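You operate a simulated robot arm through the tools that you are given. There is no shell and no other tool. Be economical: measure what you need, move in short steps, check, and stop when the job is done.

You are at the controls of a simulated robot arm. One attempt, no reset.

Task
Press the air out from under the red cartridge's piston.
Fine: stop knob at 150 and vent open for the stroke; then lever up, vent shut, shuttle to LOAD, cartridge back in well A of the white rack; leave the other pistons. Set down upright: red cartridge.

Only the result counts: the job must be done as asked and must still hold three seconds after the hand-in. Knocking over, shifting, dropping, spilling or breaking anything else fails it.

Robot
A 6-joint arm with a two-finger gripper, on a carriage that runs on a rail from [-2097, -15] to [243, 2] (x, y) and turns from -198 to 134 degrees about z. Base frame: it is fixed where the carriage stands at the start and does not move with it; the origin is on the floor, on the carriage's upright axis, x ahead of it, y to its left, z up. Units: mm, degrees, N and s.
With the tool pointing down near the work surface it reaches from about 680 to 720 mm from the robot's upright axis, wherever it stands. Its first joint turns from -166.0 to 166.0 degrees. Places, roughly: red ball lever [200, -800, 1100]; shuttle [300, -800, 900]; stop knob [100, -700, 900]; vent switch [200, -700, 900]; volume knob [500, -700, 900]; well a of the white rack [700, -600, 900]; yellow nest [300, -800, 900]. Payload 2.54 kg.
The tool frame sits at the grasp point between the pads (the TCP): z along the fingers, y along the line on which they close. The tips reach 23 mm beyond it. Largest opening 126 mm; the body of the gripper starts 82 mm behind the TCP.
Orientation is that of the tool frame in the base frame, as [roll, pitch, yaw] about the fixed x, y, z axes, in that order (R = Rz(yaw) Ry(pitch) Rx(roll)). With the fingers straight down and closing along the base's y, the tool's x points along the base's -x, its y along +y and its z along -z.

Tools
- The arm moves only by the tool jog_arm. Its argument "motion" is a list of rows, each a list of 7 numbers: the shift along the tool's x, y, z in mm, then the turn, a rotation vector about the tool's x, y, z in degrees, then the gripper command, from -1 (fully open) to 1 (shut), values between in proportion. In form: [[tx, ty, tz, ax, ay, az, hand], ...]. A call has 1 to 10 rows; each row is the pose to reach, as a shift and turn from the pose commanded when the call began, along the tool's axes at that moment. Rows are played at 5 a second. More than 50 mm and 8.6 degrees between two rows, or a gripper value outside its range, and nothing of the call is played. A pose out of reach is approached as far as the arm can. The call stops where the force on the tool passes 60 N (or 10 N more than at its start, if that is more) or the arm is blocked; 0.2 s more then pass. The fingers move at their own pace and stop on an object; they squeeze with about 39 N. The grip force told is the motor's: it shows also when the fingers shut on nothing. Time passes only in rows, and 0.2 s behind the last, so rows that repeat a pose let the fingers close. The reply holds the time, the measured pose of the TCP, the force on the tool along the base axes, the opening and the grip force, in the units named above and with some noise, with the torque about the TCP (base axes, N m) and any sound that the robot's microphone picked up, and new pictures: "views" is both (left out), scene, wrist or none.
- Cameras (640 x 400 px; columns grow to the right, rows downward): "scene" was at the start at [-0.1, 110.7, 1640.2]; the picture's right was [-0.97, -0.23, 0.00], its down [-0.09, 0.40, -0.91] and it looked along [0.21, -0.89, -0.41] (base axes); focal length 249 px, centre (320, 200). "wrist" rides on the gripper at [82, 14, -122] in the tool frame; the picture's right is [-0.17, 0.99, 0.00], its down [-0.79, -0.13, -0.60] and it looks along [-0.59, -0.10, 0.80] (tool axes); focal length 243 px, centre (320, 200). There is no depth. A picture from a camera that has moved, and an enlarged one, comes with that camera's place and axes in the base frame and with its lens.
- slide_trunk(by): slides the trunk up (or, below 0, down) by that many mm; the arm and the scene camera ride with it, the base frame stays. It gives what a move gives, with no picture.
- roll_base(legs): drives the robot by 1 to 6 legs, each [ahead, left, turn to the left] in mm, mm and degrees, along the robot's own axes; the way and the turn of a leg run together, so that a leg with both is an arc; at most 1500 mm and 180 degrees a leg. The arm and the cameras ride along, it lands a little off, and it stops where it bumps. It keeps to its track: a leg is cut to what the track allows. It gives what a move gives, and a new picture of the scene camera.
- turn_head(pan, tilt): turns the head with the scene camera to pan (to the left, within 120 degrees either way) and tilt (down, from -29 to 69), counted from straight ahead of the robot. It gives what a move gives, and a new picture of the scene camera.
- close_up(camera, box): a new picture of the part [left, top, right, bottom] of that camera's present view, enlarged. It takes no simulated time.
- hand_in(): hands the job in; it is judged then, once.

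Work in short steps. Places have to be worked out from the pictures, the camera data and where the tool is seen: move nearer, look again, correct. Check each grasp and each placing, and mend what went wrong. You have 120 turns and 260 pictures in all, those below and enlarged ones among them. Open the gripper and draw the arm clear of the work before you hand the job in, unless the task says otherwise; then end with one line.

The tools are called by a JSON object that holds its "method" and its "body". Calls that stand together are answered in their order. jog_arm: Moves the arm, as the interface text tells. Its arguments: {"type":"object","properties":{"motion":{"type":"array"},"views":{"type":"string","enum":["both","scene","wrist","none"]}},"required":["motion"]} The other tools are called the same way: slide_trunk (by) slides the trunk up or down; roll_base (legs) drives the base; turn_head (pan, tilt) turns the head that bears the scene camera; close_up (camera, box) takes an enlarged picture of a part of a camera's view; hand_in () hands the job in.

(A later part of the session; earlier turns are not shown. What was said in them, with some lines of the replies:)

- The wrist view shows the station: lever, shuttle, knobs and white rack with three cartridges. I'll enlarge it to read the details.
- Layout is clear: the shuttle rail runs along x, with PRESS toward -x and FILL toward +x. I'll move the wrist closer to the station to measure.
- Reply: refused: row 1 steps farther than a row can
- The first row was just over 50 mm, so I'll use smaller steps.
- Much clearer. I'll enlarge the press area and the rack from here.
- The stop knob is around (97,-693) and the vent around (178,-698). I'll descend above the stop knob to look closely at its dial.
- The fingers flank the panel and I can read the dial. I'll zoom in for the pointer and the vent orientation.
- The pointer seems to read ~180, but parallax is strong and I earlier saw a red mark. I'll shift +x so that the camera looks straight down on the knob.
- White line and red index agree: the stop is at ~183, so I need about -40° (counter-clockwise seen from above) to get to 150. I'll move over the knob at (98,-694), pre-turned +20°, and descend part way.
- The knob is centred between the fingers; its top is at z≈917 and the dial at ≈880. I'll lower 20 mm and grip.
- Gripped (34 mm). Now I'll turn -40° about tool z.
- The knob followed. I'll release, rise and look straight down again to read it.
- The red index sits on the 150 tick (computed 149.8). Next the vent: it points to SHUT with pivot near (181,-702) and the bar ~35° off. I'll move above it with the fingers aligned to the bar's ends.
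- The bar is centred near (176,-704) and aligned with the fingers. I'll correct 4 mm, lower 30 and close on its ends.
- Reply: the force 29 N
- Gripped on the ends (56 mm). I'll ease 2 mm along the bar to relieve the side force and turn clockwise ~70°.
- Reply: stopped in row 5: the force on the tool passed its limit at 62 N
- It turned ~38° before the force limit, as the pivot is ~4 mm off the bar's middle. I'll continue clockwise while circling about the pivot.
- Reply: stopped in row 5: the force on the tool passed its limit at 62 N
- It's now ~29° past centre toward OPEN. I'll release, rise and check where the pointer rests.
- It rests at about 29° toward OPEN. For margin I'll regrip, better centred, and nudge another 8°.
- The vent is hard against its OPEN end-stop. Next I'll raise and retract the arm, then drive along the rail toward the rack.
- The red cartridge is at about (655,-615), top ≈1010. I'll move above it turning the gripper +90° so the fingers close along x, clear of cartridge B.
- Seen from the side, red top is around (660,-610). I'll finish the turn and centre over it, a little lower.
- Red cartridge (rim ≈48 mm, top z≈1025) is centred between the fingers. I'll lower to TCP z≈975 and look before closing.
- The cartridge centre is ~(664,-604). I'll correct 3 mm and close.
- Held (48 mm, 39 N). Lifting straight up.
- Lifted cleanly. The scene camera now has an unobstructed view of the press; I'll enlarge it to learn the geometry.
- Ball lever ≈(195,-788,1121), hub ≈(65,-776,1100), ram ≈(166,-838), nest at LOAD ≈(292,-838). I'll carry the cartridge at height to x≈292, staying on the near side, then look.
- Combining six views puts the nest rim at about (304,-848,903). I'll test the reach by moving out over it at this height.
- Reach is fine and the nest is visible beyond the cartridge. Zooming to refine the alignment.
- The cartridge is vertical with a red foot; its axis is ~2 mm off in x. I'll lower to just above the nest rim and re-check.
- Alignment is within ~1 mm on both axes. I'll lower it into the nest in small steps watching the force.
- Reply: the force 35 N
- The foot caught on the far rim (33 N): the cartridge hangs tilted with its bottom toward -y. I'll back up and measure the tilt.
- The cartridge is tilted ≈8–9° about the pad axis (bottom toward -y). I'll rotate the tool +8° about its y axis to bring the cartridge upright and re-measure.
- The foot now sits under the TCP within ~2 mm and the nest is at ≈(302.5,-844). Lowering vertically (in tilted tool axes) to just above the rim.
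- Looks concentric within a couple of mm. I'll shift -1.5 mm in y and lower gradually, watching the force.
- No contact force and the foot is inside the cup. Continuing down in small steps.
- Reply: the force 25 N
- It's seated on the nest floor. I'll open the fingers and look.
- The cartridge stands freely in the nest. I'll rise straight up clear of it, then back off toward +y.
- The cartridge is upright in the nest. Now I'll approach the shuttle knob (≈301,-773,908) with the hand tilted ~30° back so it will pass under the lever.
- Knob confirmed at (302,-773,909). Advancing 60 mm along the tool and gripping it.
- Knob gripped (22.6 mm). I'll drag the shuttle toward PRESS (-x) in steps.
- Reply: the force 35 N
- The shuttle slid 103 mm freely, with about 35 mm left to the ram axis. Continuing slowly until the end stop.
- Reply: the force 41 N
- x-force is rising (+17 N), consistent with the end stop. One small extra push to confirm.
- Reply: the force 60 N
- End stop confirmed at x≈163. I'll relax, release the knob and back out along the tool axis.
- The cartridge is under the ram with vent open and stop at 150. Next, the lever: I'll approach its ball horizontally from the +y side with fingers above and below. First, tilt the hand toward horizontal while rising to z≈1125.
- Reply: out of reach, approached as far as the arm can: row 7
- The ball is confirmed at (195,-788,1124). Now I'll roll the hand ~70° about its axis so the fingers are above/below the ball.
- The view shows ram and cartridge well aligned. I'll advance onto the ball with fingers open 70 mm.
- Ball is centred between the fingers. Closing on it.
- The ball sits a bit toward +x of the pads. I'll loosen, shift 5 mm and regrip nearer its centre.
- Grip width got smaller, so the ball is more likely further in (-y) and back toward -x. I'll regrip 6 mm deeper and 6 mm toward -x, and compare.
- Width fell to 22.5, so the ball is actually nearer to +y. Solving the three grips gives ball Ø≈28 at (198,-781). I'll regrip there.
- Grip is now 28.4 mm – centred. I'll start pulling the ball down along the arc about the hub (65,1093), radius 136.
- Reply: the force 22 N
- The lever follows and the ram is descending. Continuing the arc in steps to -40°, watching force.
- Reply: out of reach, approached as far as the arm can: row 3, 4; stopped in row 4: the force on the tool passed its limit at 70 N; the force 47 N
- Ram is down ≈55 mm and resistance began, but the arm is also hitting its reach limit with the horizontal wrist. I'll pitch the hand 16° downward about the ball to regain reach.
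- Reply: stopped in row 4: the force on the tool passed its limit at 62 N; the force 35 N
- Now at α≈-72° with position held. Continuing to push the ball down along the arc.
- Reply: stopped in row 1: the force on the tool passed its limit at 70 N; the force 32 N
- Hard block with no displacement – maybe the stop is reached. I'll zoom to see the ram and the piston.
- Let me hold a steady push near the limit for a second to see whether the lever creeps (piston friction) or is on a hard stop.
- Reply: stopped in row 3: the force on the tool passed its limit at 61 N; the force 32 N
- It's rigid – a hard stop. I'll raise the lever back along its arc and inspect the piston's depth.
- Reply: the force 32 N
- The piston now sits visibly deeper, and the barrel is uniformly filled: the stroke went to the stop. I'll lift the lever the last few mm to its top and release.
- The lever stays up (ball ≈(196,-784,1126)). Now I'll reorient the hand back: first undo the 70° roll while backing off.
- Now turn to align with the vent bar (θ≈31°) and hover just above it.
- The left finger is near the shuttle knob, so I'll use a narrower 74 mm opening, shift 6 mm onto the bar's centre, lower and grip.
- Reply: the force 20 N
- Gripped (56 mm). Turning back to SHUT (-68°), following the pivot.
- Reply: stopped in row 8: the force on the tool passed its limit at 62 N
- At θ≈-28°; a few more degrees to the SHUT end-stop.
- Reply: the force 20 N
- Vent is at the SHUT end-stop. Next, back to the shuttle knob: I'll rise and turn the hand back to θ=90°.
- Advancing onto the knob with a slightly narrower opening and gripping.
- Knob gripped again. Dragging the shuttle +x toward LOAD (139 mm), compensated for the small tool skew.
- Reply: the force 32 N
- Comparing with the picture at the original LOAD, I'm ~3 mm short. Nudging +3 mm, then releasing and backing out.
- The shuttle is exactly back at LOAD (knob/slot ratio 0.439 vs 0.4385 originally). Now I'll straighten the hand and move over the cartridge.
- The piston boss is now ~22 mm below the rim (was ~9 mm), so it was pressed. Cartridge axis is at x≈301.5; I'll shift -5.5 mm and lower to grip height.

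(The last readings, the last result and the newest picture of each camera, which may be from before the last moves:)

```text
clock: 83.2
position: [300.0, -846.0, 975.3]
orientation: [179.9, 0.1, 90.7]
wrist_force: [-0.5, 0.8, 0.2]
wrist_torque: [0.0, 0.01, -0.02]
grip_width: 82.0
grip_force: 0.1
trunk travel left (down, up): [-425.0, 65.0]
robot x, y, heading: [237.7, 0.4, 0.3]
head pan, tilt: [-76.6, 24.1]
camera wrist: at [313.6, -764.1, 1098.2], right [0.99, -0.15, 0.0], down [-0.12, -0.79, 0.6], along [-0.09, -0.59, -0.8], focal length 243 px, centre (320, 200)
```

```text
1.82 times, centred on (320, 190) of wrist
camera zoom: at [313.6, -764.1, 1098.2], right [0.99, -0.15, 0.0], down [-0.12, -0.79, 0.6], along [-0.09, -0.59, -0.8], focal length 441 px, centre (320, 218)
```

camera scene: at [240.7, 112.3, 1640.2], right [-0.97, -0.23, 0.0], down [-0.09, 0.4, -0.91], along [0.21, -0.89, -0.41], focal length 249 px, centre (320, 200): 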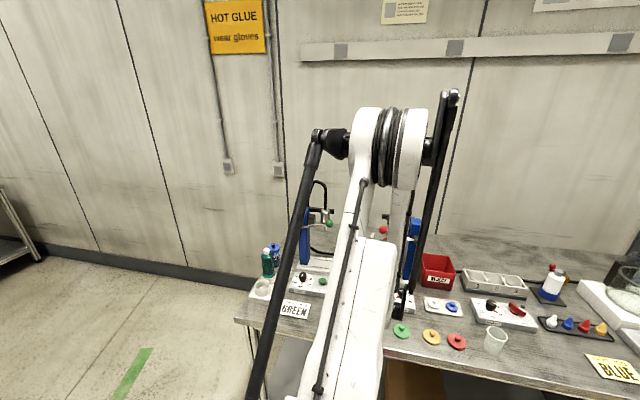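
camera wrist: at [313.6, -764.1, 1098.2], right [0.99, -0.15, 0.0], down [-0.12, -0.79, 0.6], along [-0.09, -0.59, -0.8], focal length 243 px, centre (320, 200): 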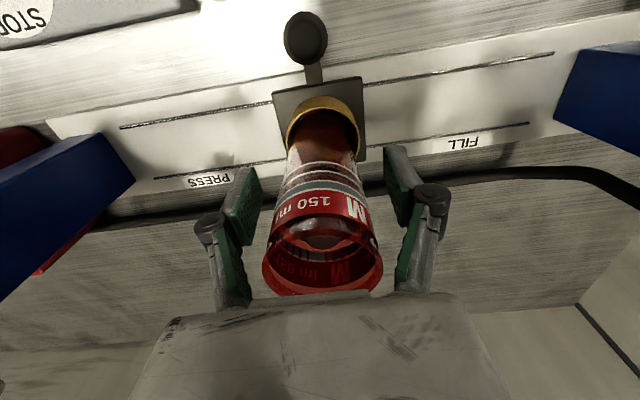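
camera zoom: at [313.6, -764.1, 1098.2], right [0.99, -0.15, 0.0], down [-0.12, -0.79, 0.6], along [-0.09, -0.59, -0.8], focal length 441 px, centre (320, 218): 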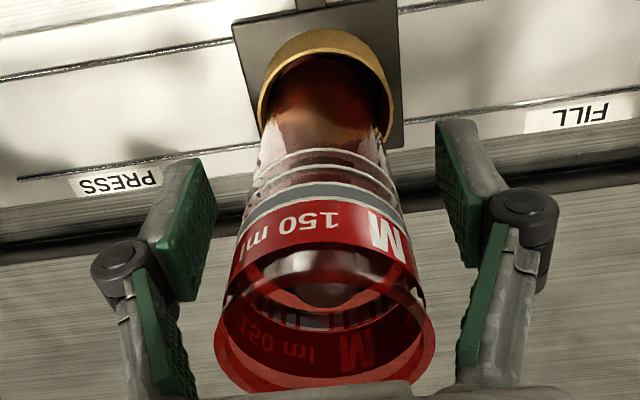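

Well centred. Close and lift gently.

{"method": "jog_arm", "body": {"motion": [[2, 0, 0, 0, 0, 0, -0.3], [2, 0, 0, 0, 0, 0, 0.4], [2, 0, 0, 0, 0, 0, 1], [2, 0, 0, 0, 0, 0, 1], [2, 0, 0, 0, 0, 0, 1]], "views": "none"}}

{"method": "jog_arm", "body": {"motion": [[0, 0, -15, 0, 0, 0, 1], [0, 0, -35, 0, 0, 0, 1], [0, 0, -70, 0, 0, 0, 1], [0, 0, -110, 0, 0, 0, 1], [0, 0, -150, 0, 0, 0, 1], [0, 0, -165, 0, 0, 0, 1]], "views": "both"}}

{"method": "close_up", "body": {"camera": "scene", "box": [320, 180, 400, 280]}}

```text
clock: 84.4
position: [302.1, -845.2, 976.3]
orientation: [179.9, 0.2, 90.7]
wrist_force: [-0.1, 0.9, -0.5]
wrist_torque: [0.04, -0.01, -0.03]
grip_width: 47.9
grip_force: 39.1
trunk travel left (down, up): [-425.0, 65.0]
robot x, y, heading: [243.1, 2.2, 0.1]
head pan, tilt: [-76.6, 24.1]
```

```text
clock: 85.8
position: [301.7, -842.7, 1140.8]
orientation: [179.9, 0.2, 90.7]
wrist_force: [0.6, -0.1, -3.3]
wrist_torque: [0.01, -0.01, -0.01]
grip_width: 47.9
grip_force: 39.2
trunk travel left (down, up): [-425.0, 65.0]
robot x, y, heading: [241.7, 1.8, 0.2]
head pan, tilt: [-76.6, 24.1]
camera scene: at [241.0, 112.4, 1640.1], right [-0.97, -0.23, 0.0], down [-0.1, 0.4, -0.91], along [0.21, -0.89, -0.41], focal length 249 px, centre (320, 200)
camera wrist: at [313.9, -760.8, 1263.0], right [0.99, -0.15, 0.0], down [-0.12, -0.79, 0.6], along [-0.09, -0.59, -0.8], focal length 243 px, centre (320, 200)
```

scene: 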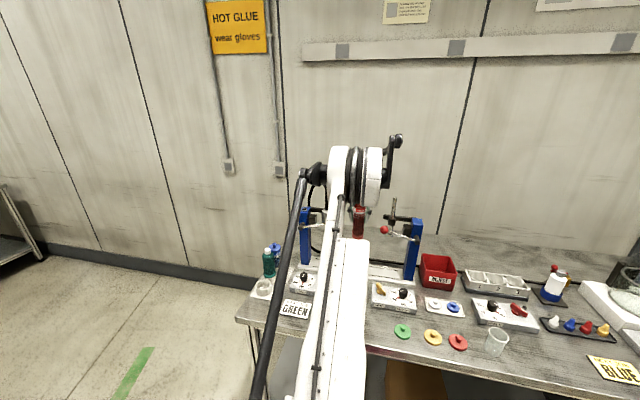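
wrist: 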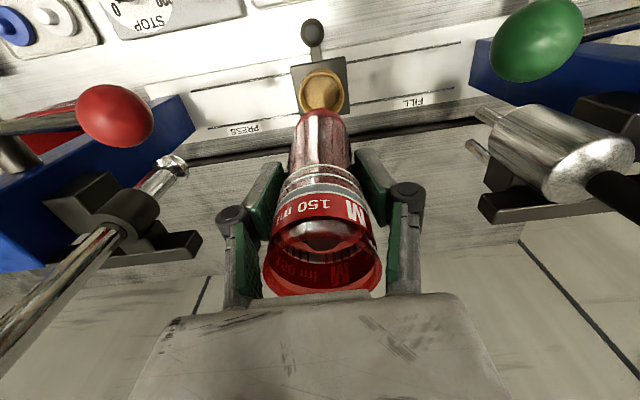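

```text
4.00 times, centred on (360, 230) of scene
camera zoom: at [241.0, 112.4, 1640.1], right [-0.97, -0.23, 0.0], down [-0.1, 0.4, -0.91], along [0.21, -0.89, -0.41], focal length 995 px, centre (160, 80)
```

zoom: 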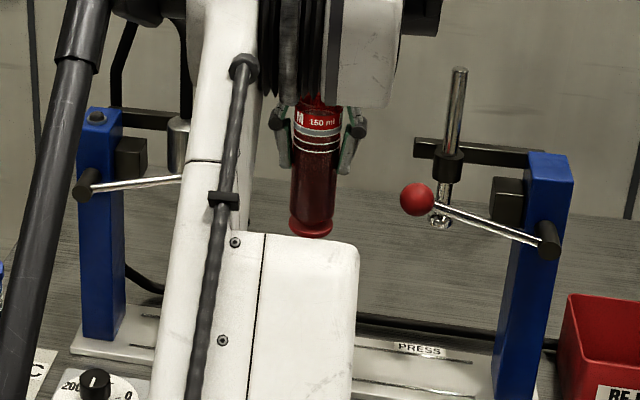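

Cartridge is held. It tilts perhaps 2–3° (bottom toward -y) so I'll add a 2.5° compensation while retreating to the near side.

{"method": "jog_arm", "body": {"motion": [[35, 0, 0, 0, 1, 0, 1], [75, 0, 0, 0, 2, 0, 1], [115, 0, 0, 0, 2.5, 0, 1], [155, 0, -3, 0, 2.5, 0, 1], [180, 20, -6, 0, 2.5, 0, 1], [195, 60, -6, 0, 2.5, 0, 1], [210, 100, -6, 0, 2.5, 0, 1], [220, 145, -6, 0, 2.5, 0, 1], [230, 190, -6, 0, 2.5, 0, 1], [238, 235, -6, 0, 2.5, 0, 1]], "views": "none"}}

{"method": "jog_arm", "body": {"motion": [[0, 45, 0, 0, 0, 0, 1], [0, 90, 0, 0, 0, 0, 1], [0, 127, 0, 0, 0, 0, 1], [0, 127, 0, 0, 0, 0, 1]], "views": "wrist"}}

{"method": "close_up", "body": {"camera": "wrist", "box": [240, 40, 410, 300]}}

```text
clock: 88.0
position: [532.9, -604.5, 1150.2]
orientation: [179.9, -2.4, 90.7]
wrist_force: [0.7, 0.2, -1.6]
wrist_torque: [0.01, -0.01, -0.04]
grip_width: 47.7
grip_force: 38.6
trunk travel left (down, up): [-425.0, 65.0]
robot x, y, heading: [245.4, -1.3, 0.0]
head pan, tilt: [-76.6, 24.1]
```

```text
clock: 89.0
position: [659.6, -602.3, 1147.0]
orientation: [180.0, -2.3, 90.7]
wrist_force: [-0.4, 0.1, -3.1]
wrist_torque: [0.02, -0.01, -0.04]
grip_width: 48.1
grip_force: 39.1
trunk travel left (down, up): [-425.0, 65.0]
robot x, y, heading: [242.9, -0.3, 0.4]
head pan, tilt: [-76.6, 24.1]
camera wrist: at [672.6, -525.5, 1272.4], right [0.99, -0.15, -0.01], down [-0.12, -0.82, 0.57], along [-0.09, -0.56, -0.82], focal length 243 px, centre (320, 200)
```

wrist: 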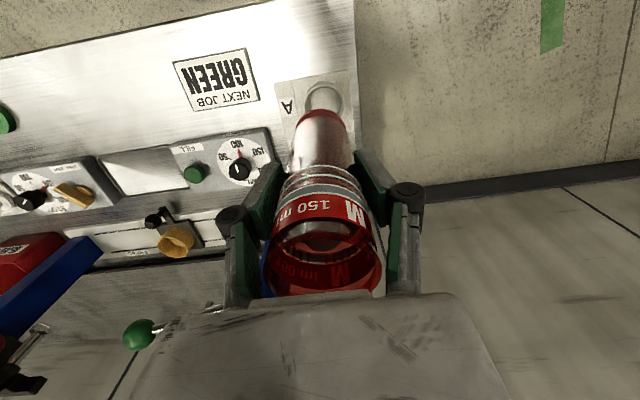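

```text
1.54 times, centred on (325, 170) of wrist
camera zoom: at [672.6, -525.5, 1272.4], right [0.99, -0.15, -0.01], down [-0.12, -0.82, 0.57], along [-0.09, -0.56, -0.82], focal length 373 px, centre (312, 246)
```

zoom: 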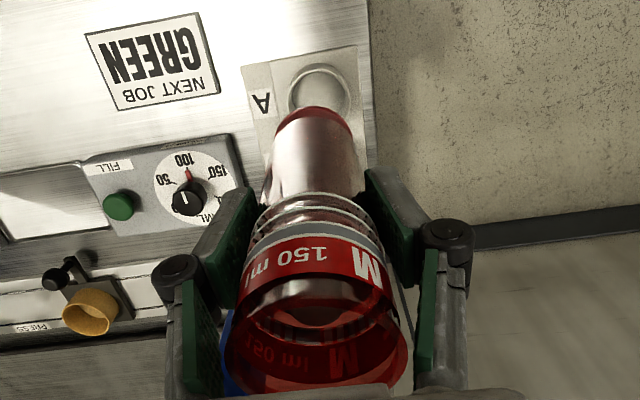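

Well A is at about (665,-604); the foot needs ≈+4.5 mm x and -2 mm y. I'll correct and lower to just above the sleeve.

{"method": "jog_arm", "body": {"motion": [[-3, 4.5, 35, 0, 0, 0, 1], [-5, 4.5, 75, 0, 0, 0, 1], [-6.7, 4.5, 108, 0, 0, 0, 1]], "views": "wrist"}}

{"method": "close_up", "body": {"camera": "wrist", "box": [250, 50, 400, 180]}}

{"method": "close_up", "body": {"camera": "scene", "box": [240, 210, 360, 310]}}

```text
clock: 89.8
position: [663.8, -603.9, 1037.3]
orientation: [179.9, -2.3, 90.7]
wrist_force: [0.5, -0.5, -1.9]
wrist_torque: [0.0, 0.01, 0.0]
grip_width: 47.9
grip_force: 39.1
trunk travel left (down, up): [-425.0, 65.0]
robot x, y, heading: [242.6, 5.5, 0.5]
head pan, tilt: [-76.6, 24.1]
camera wrist: at [676.1, -527.9, 1162.9], right [0.99, -0.15, -0.01], down [-0.12, -0.82, 0.57], along [-0.09, -0.56, -0.82], focal length 243 px, centre (320, 200)
```

wrist: 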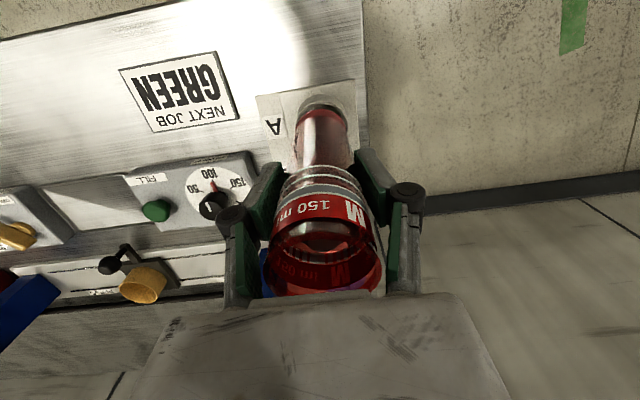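

```text
3.08 times, centred on (325, 115) of wrist
camera zoom: at [676.1, -527.9, 1162.9], right [0.99, -0.15, -0.01], down [-0.12, -0.82, 0.57], along [-0.09, -0.56, -0.82], focal length 746 px, centre (305, 462)
```

zoom: 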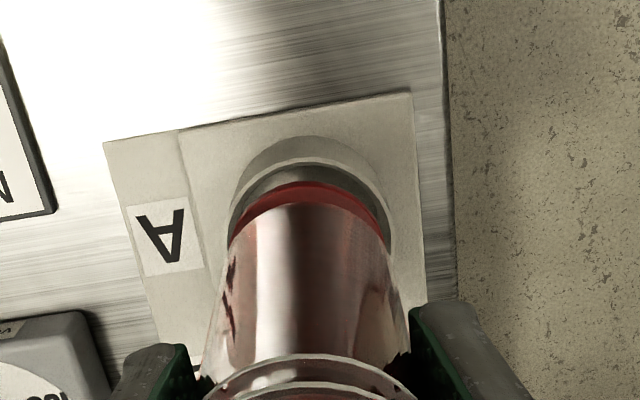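

```text
4.00 times, centred on (300, 260) of scene
camera zoom: at [241.1, 112.3, 1640.2], right [-0.97, -0.23, 0.0], down [-0.1, 0.4, -0.91], along [0.21, -0.89, -0.41], focal length 995 px, centre (400, -40)
```

zoom: 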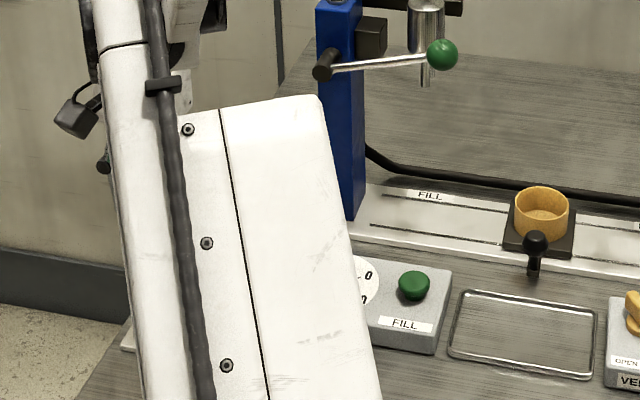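

x is aligned; the foot needs ≈3 mm more toward -y. I'll shift and lower slowly to sleeve level.

{"method": "jog_arm", "body": {"motion": [[-3.3, 0, 8, 0, 0, 0, 1], [-3.6, 0, 16, 0, 0, 0, 1], [-3.9, 0, 24, 0, 0, 0, 1]], "views": "wrist"}}

{"method": "close_up", "body": {"camera": "wrist", "box": [250, 50, 400, 180]}}

```text
clock: 90.6
position: [664.0, -605.7, 1014.3]
orientation: [-180.0, -2.3, 90.7]
wrist_force: [0.3, 0.1, -1.6]
wrist_torque: [0.01, -0.01, -0.01]
grip_width: 47.8
grip_force: 38.8
trunk travel left (down, up): [-425.0, 65.0]
robot x, y, heading: [239.8, 3.1, 0.2]
head pan, tilt: [-76.6, 24.1]
camera wrist: at [676.9, -529.8, 1139.4], right [0.99, -0.15, -0.01], down [-0.12, -0.82, 0.57], along [-0.09, -0.56, -0.82], focal length 243 px, centre (320, 200)
```

wrist: 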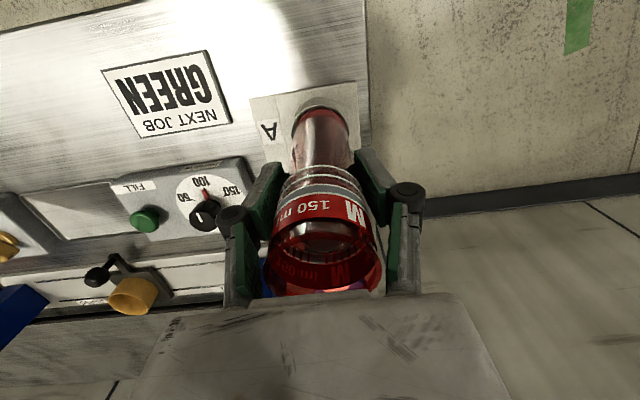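

```text
3.08 times, centred on (325, 115) of wrist
camera zoom: at [676.9, -529.8, 1139.4], right [0.99, -0.15, -0.01], down [-0.12, -0.82, 0.57], along [-0.09, -0.56, -0.82], focal length 746 px, centre (305, 462)
```

zoom: 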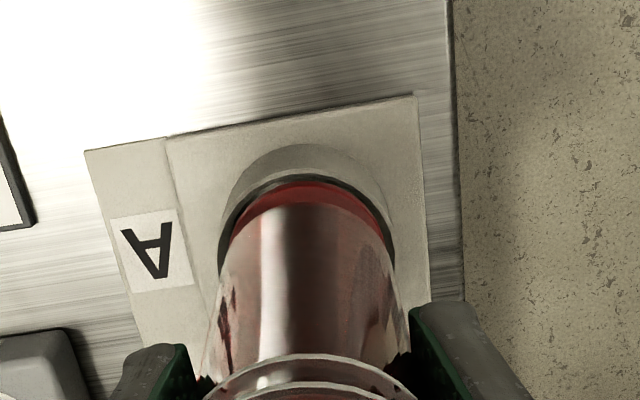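

The foot is still ~3.5 mm toward +y relative to the sleeve. Correcting, then descending in small steps.

{"method": "jog_arm", "body": {"motion": [[-3.5, -0.4, 0, 0, 0, 0, 1], [-3.8, -0.4, 6, 0, 0, 0, 1], [-4, -0.4, 12, 0, 0, 0, 1]], "views": "wrist"}}

{"method": "close_up", "body": {"camera": "wrist", "box": [250, 50, 400, 180]}}

```text
clock: 91.4
position: [664.5, -610.9, 1001.7]
orientation: [180.0, -2.4, 90.7]
wrist_force: [0.6, 0.0, -2.9]
wrist_torque: [0.0, 0.02, 0.03]
grip_width: 48.1
grip_force: 39.2
trunk travel left (down, up): [-425.0, 65.0]
robot x, y, heading: [241.5, 2.9, 0.1]
head pan, tilt: [-76.6, 24.1]
camera wrist: at [676.9, -534.1, 1127.3], right [0.99, -0.15, -0.01], down [-0.12, -0.82, 0.57], along [-0.09, -0.56, -0.82], focal length 243 px, centre (320, 200)
```

wrist: 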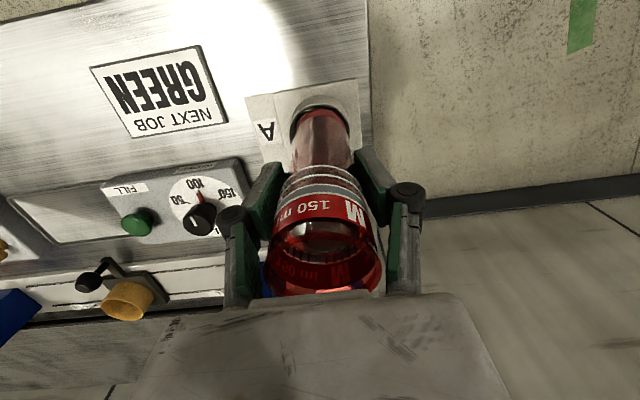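

```text
3.08 times, centred on (325, 115) of wrist
camera zoom: at [676.9, -534.1, 1127.3], right [0.99, -0.15, -0.01], down [-0.12, -0.82, 0.57], along [-0.09, -0.56, -0.82], focal length 746 px, centre (305, 462)
```

zoom: 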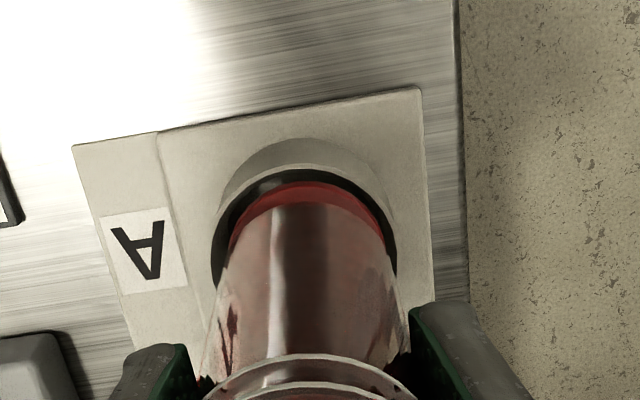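

Now nearly concentric; shift -1 mm in x and continue down watching the force.

{"method": "jog_arm", "body": {"motion": [[-0.2, -1, 5, 0, 0, 0, 1], [-0.4, -1, 10, 0, 0, 0, 1], [-0.6, -1, 14, 0, 0, 0, 1]], "views": "wrist"}}

{"method": "close_up", "body": {"camera": "wrist", "box": [250, 50, 400, 180]}}

```text
clock: 92.2
position: [664.4, -611.5, 987.6]
orientation: [-180.0, -2.3, 90.7]
wrist_force: [-2.1, -5.4, -0.8]
wrist_torque: [-0.5, 0.2, 0.01]
grip_width: 47.9
grip_force: 39.2
trunk travel left (down, up): [-425.0, 65.0]
robot x, y, heading: [240.5, 2.5, 0.3]
head pan, tilt: [-76.6, 24.1]
camera wrist: at [676.3, -534.5, 1113.4], right [0.99, -0.15, -0.01], down [-0.12, -0.82, 0.57], along [-0.09, -0.56, -0.82], focal length 243 px, centre (320, 200)
```

wrist: 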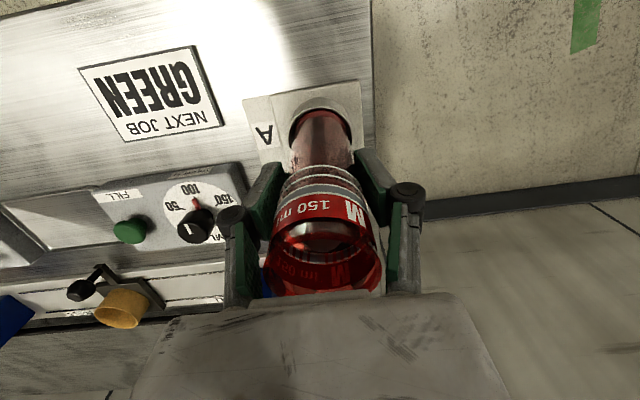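

```text
3.08 times, centred on (325, 115) of wrist
camera zoom: at [676.3, -534.5, 1113.4], right [0.99, -0.15, -0.01], down [-0.12, -0.82, 0.57], along [-0.09, -0.56, -0.82], focal length 746 px, centre (305, 462)
```

zoom: 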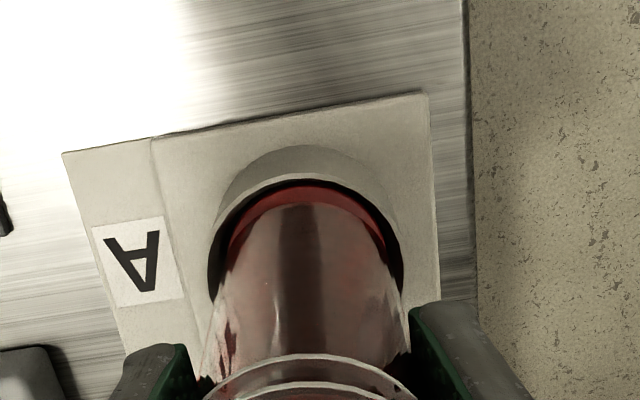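

The foot has entered the sleeve with light side contact. Easing -1.5 mm in y and lowering to the floor.

{"method": "jog_arm", "body": {"motion": [[-1.7, 0, 4, 0, 0, 0, 1], [-1.9, 0, 8, 0, 0, 0, 1], [-2, 0, 12, 0, 0, 0, 1], [-2.1, 0, 14, 0, 0, 0, 1]], "views": "wrist"}}

```text
clock: 93.2
position: [663.9, -611.8, 973.9]
orientation: [180.0, -2.3, 90.7]
wrist_force: [0.2, 0.5, -2.8]
wrist_torque: [-0.03, -0.01, -0.01]
grip_width: 47.7
grip_force: 38.8
trunk travel left (down, up): [-425.0, 65.0]
robot x, y, heading: [243.9, 0.3, 0.4]
head pan, tilt: [-76.6, 24.1]
camera wrist: at [676.6, -535.7, 1099.8], right [0.99, -0.15, -0.01], down [-0.12, -0.82, 0.57], along [-0.09, -0.56, -0.82], focal length 243 px, centre (320, 200)
```

wrist: 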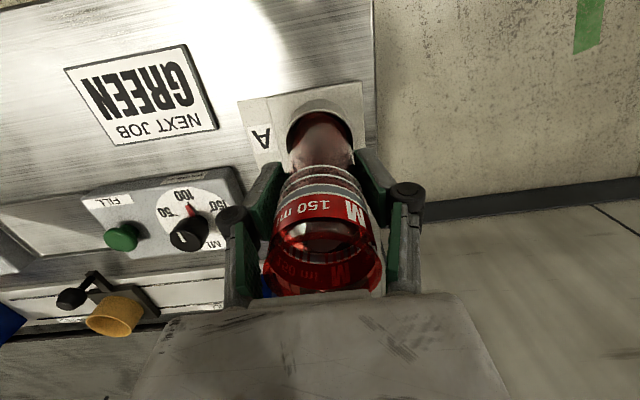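

No contact yet; continuing in 2 mm steps to touch the floor.

{"method": "jog_arm", "body": {"motion": [[-0.1, 0, 2, 0, 0, 0, 1], [-0.2, 0, 4, 0, 0, 0, 1], [-0.3, 0, 6, 0, 0, 0, 1], [-0.3, 0, 7, 0, 0, 0, 1]], "views": "none"}}

```text
clock: 94.2
position: [663.9, -611.7, 967.2]
orientation: [179.9, -2.3, 90.7]
wrist_force: [0.7, -0.7, -2.2]
wrist_torque: [-0.02, -0.02, 0.0]
grip_width: 47.7
grip_force: 39.4
trunk travel left (down, up): [-425.0, 65.0]
robot x, y, heading: [240.5, -1.4, 0.1]
head pan, tilt: [-76.6, 24.1]
```

{"method": "jog_arm", "body": {"motion": [[-0.1, 0, 2, 0, 0, 0, 1], [-0.2, 0, 4, 0, 0, 0, 1], [-0.3, 0, 6, 0, 0, 0, 1], [-0.3, 0, 8, 0, 0, 0, 1]], "views": "wrist"}}

{"method": "close_up", "body": {"camera": "wrist", "box": [220, 80, 420, 300]}}

```text
clock: 95.2
position: [662.6, -610.8, 960.8]
orientation: [179.9, -2.2, 90.9]
wrist_force: [1.9, 0.8, 31.5]
wrist_torque: [-0.69, -0.14, 0.04]
grip_width: 48.1
grip_force: 38.7
trunk travel left (down, up): [-425.0, 65.0]
robot x, y, heading: [242.0, 2.7, 0.3]
head pan, tilt: [-76.6, 24.1]
camera wrist: at [675.6, -533.7, 1086.2], right [0.99, -0.15, 0.0], down [-0.12, -0.81, 0.57], along [-0.09, -0.56, -0.82], focal length 243 px, centre (320, 200)
```

wrist: 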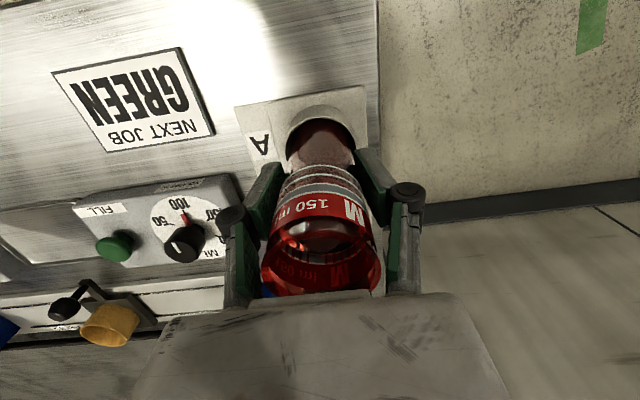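

```text
1.82 times, centred on (320, 190) of wrist
camera zoom: at [675.6, -533.7, 1086.2], right [0.99, -0.15, 0.0], down [-0.12, -0.81, 0.57], along [-0.09, -0.56, -0.82], focal length 441 px, centre (320, 218)
```

zoom: 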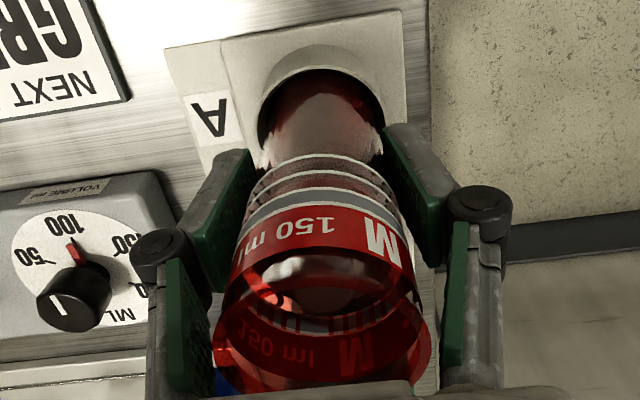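

Floor contact (31 N) inside the sleeve. Relieve 1 mm and open.

{"method": "jog_arm", "body": {"motion": [[0, 0, -1.5, 0, 0, 0, 1], [0, 0, -1.5, 0, 0, 0, 0.15], [0, 0, -1.5, 0, 0, 0, -0.2], [0, 0, -1.5, 0, 0, 0, -0.2]], "views": "wrist"}}

```text
clock: 96.2
position: [662.3, -612.1, 960.0]
orientation: [179.9, -2.3, 90.6]
wrist_force: [1.3, 0.0, 0.8]
wrist_torque: [-0.01, 0.0, 0.0]
grip_width: 75.5
grip_force: 0.1
trunk travel left (down, up): [-425.0, 65.0]
robot x, y, heading: [241.8, 1.2, 0.4]
head pan, tilt: [-76.6, 24.1]
camera wrist: at [676.1, -535.2, 1085.6], right [0.99, -0.15, -0.01], down [-0.12, -0.82, 0.57], along [-0.09, -0.56, -0.82], focal length 243 px, centre (320, 200)
```

wrist: 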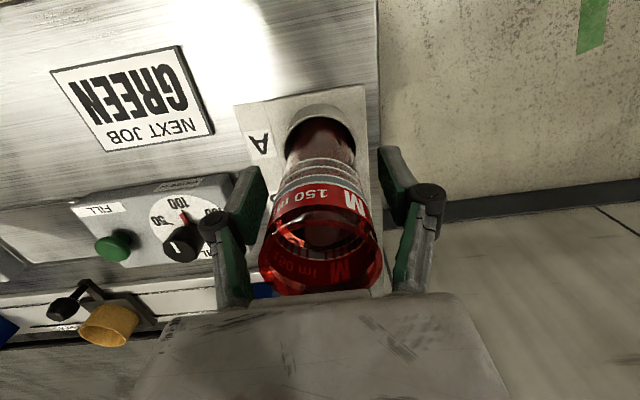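

Released and standing. Rising straight up, then retreating.

{"method": "jog_arm", "body": {"motion": [[1.6, 0, -40, 0, 0, 0, -0.2], [3.2, 0, -80, 0, 0, 0, -0.2], [4.8, 0, -120, 0, 0, 0, -0.2], [6.5, 0, -165, 0, 0, 0, -0.2], [8, 0, -205, 0, 0, 0, -0.2], [40, -20, -225, 0, 0, 0, -0.2], [85, -40, -235, 0, 0, 0, -0.2]], "views": "both"}}

{"method": "close_up", "body": {"camera": "wrist", "box": [230, 60, 450, 260]}}

{"method": "close_up", "body": {"camera": "scene", "box": [240, 180, 460, 320]}}

```text
refused: row 7 steps farther than a row can; nothing moved
```

```text
2.00 times, centred on (340, 160) of wrist
camera zoom: at [676.1, -535.2, 1085.6], right [0.99, -0.15, -0.01], down [-0.12, -0.82, 0.57], along [-0.09, -0.56, -0.82], focal length 485 px, centre (280, 280)
```

zoom: 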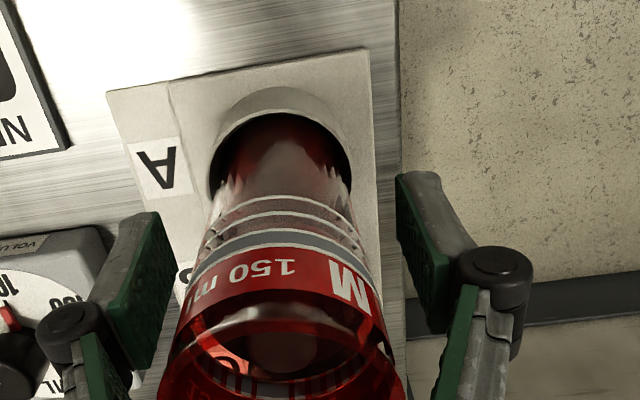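

```text
2.86 times, centred on (350, 250) of scene
camera zoom: at [241.0, 112.2, 1640.2], right [-0.97, -0.23, 0.0], down [-0.1, 0.4, -0.91], along [0.21, -0.89, -0.41], focal length 711 px, centre (234, 57)
```

zoom: 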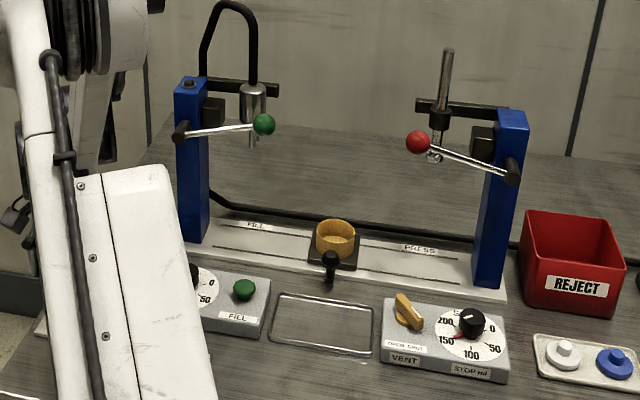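

Scene check: lever up, vent shut, shuttle at LOAD, stop at 150. Retrying the retreat with shorter rows.

{"method": "jog_arm", "body": {"motion": [[1.6, 0, -40, 0, 0, 0, -0.2], [3.2, 0, -80, 0, 0, 0, -0.2], [4.8, 0, -120, 0, 0, 0, -0.2], [6.5, 0, -165, 0, 0, 0, -0.2], [8, 0, -205, 0, 0, 0, -0.2], [40, -15, -225, 0, 0, 0, -0.2], [75, -30, -235, 0, 0, 0, -0.2]], "views": "both"}}

{"method": "close_up", "body": {"camera": "wrist", "box": [230, 60, 450, 260]}}

```text
clock: 97.8
position: [635.0, -543.4, 1196.1]
orientation: [180.0, -2.2, 90.7]
wrist_force: [-0.7, 0.9, 0.4]
wrist_torque: [-0.04, 0.01, 0.0]
grip_width: 75.5
grip_force: 0.0
trunk travel left (down, up): [-425.0, 65.0]
robot x, y, heading: [239.5, 5.2, 0.3]
head pan, tilt: [-76.6, 24.1]
camera scene: at [240.4, 113.3, 1640.1], right [-0.97, -0.23, 0.0], down [-0.1, 0.4, -0.91], along [0.21, -0.89, -0.41], focal length 249 px, centre (320, 200)
camera wrist: at [648.1, -468.4, 1321.5], right [0.99, -0.15, -0.01], down [-0.12, -0.82, 0.57], along [-0.09, -0.56, -0.82], focal length 243 px, centre (320, 200)
```

scene: 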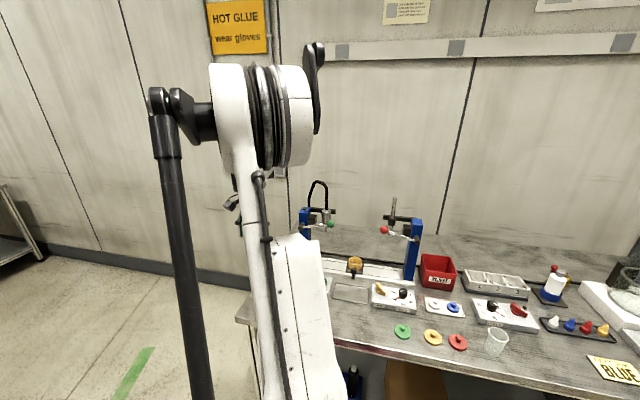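
wrist: 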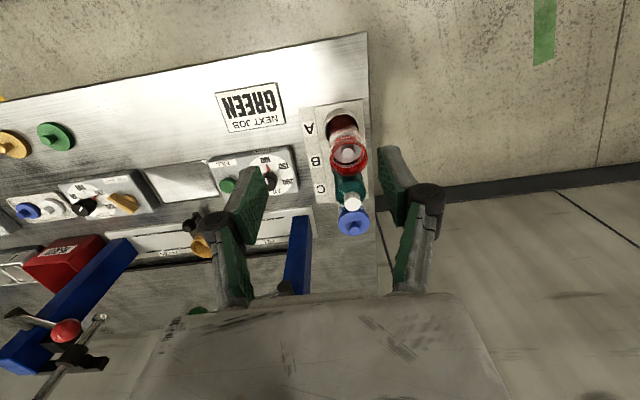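

```text
2.00 times, centred on (340, 160) of wrist
camera zoom: at [648.1, -468.4, 1321.5], right [0.99, -0.15, -0.01], down [-0.12, -0.82, 0.57], along [-0.09, -0.56, -0.82], focal length 485 px, centre (280, 280)
```

zoom: 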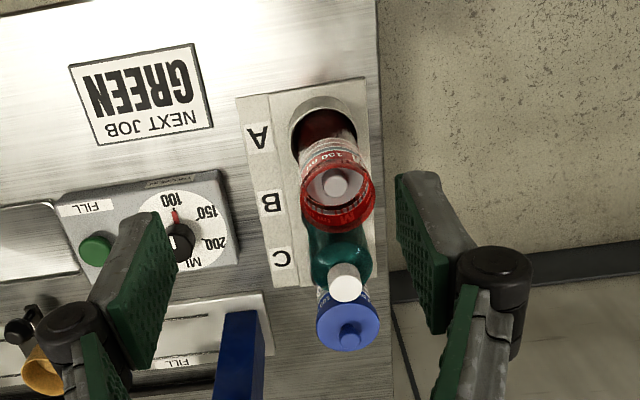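

All in place. I'll draw the arm further clear and take a side view of the cartridge to verify that no air gap remains under the piston.

{"method": "jog_arm", "body": {"motion": [[20, -40, -15, 0, 0, 0, -0.5], [40, -80, -30, 0, 0, 0, -0.8], [55, -120, -45, 0, 0, 0, -1], [65, -165, -60, 0, 0, 0, -1], [75, -210, -75, 0, 0, 0, -1], [85, -255, -90, 0, 0, 0, -1], [95, -300, -105, 0, 0, 0, -1], [100, -345, -120, 0, 0, 0, -1]], "views": "both"}}

{"method": "close_up", "body": {"camera": "scene", "box": [240, 230, 310, 310]}}

{"method": "close_up", "body": {"camera": "scene", "box": [340, 200, 440, 320]}}

```text
clock: 99.6
position: [284.1, -456.1, 1321.4]
orientation: [180.0, -2.3, 90.7]
wrist_force: [0.9, -0.2, -0.2]
wrist_torque: [0.03, -0.02, -0.01]
grip_width: 126.0
grip_force: 0.1
trunk travel left (down, up): [-425.0, 65.0]
robot x, y, heading: [240.6, 1.7, 0.2]
head pan, tilt: [-76.6, 24.1]
camera scene: at [240.7, 112.5, 1640.2], right [-0.97, -0.23, 0.0], down [-0.1, 0.4, -0.91], along [0.21, -0.89, -0.41], focal length 249 px, centre (320, 200)
camera wrist: at [297.9, -380.0, 1447.6], right [0.99, -0.15, -0.01], down [-0.12, -0.82, 0.57], along [-0.09, -0.56, -0.82], focal length 243 px, centre (320, 200)
```

scene: 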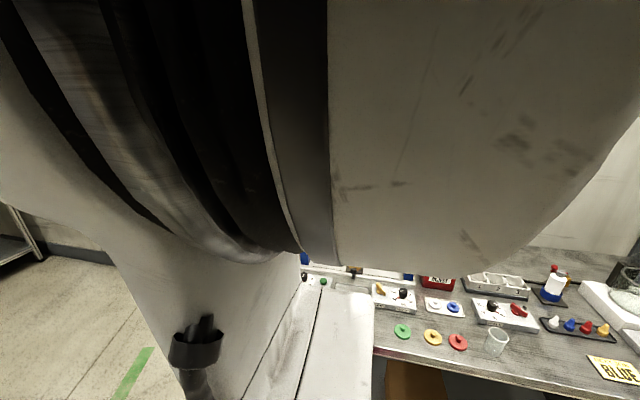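
wrist: 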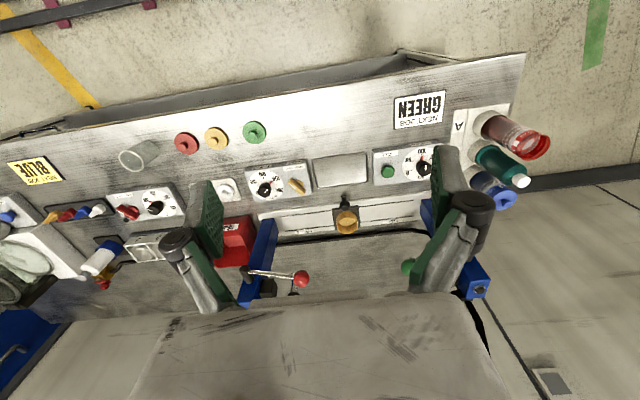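

```text
5.00 times, centred on (275, 270) of scene
camera zoom: at [240.7, 112.5, 1640.2], right [-0.97, -0.23, 0.0], down [-0.1, 0.4, -0.91], along [0.21, -0.89, -0.41], focal length 1244 px, centre (545, -150)
```

zoom: 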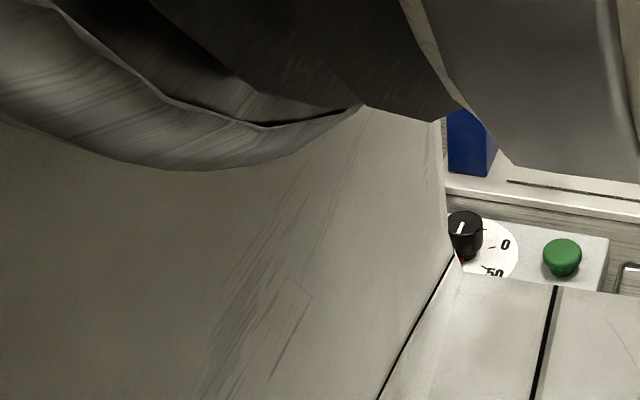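

```text
3.33 times, centred on (390, 260) of scene
camera zoom: at [240.7, 112.5, 1640.2], right [-0.97, -0.23, 0.0], down [-0.1, 0.4, -0.91], along [0.21, -0.89, -0.41], focal length 829 px, centre (87, 0)
```

zoom: 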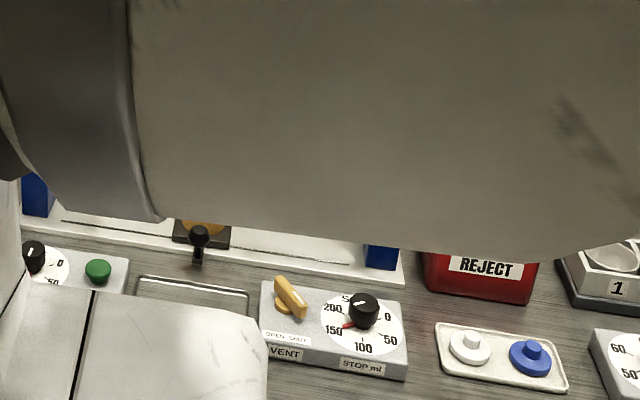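

The arm blocks the scene camera, but the wrist camera sees the cartridge side-on; zooming there.

{"method": "close_up", "body": {"camera": "wrist", "box": [440, 90, 570, 220]}}

{"method": "close_up", "body": {"camera": "wrist", "box": [220, 130, 440, 300]}}

```text
3.08 times, centred on (505, 155) of wrist
camera zoom: at [297.9, -380.0, 1447.6], right [0.99, -0.15, -0.01], down [-0.12, -0.82, 0.57], along [-0.09, -0.56, -0.82], focal length 746 px, centre (-249, 338)
```

zoom: 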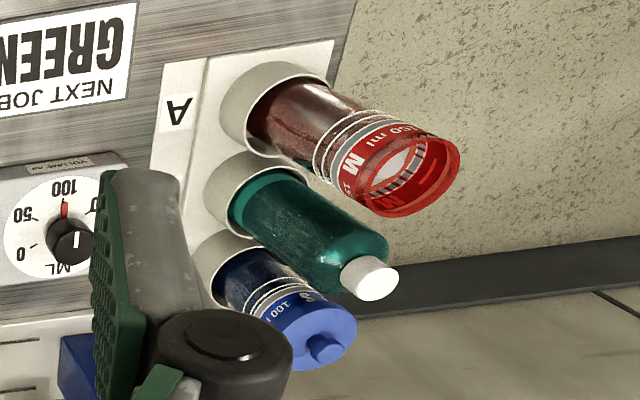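

```text
2.35 times, centred on (330, 215) of wrist
camera zoom: at [297.9, -380.0, 1447.6], right [0.99, -0.15, -0.01], down [-0.12, -0.82, 0.57], along [-0.09, -0.56, -0.82], focal length 571 px, centre (296, 165)
```

zoom: 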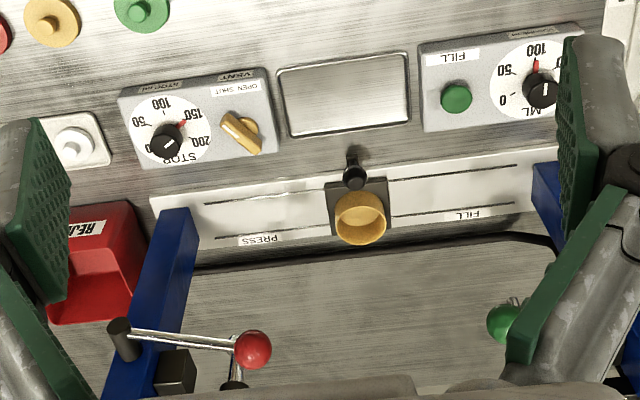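

The piston has been pressed down, and the cartridge stands upright in well A. The stop knob reads 150, the vent is SHUT, the shuttle is at LOAD, the lever is up, and the arm is clear. Handing in.

{"method": "hand_in", "body": {}}

```text
The job is handed in.
```

I pressed the red cartridge's piston down until the lever hit a hard stop, with the stop knob at 150 and the vent open. The lever is back up, the vent shut, the shuttle at LOAD, and the cartridge upright in well A. I left the other pistons alone. I took that hard stop as the 150 mark: the piston sits visibly deeper, but I could not see directly that all the air is out.
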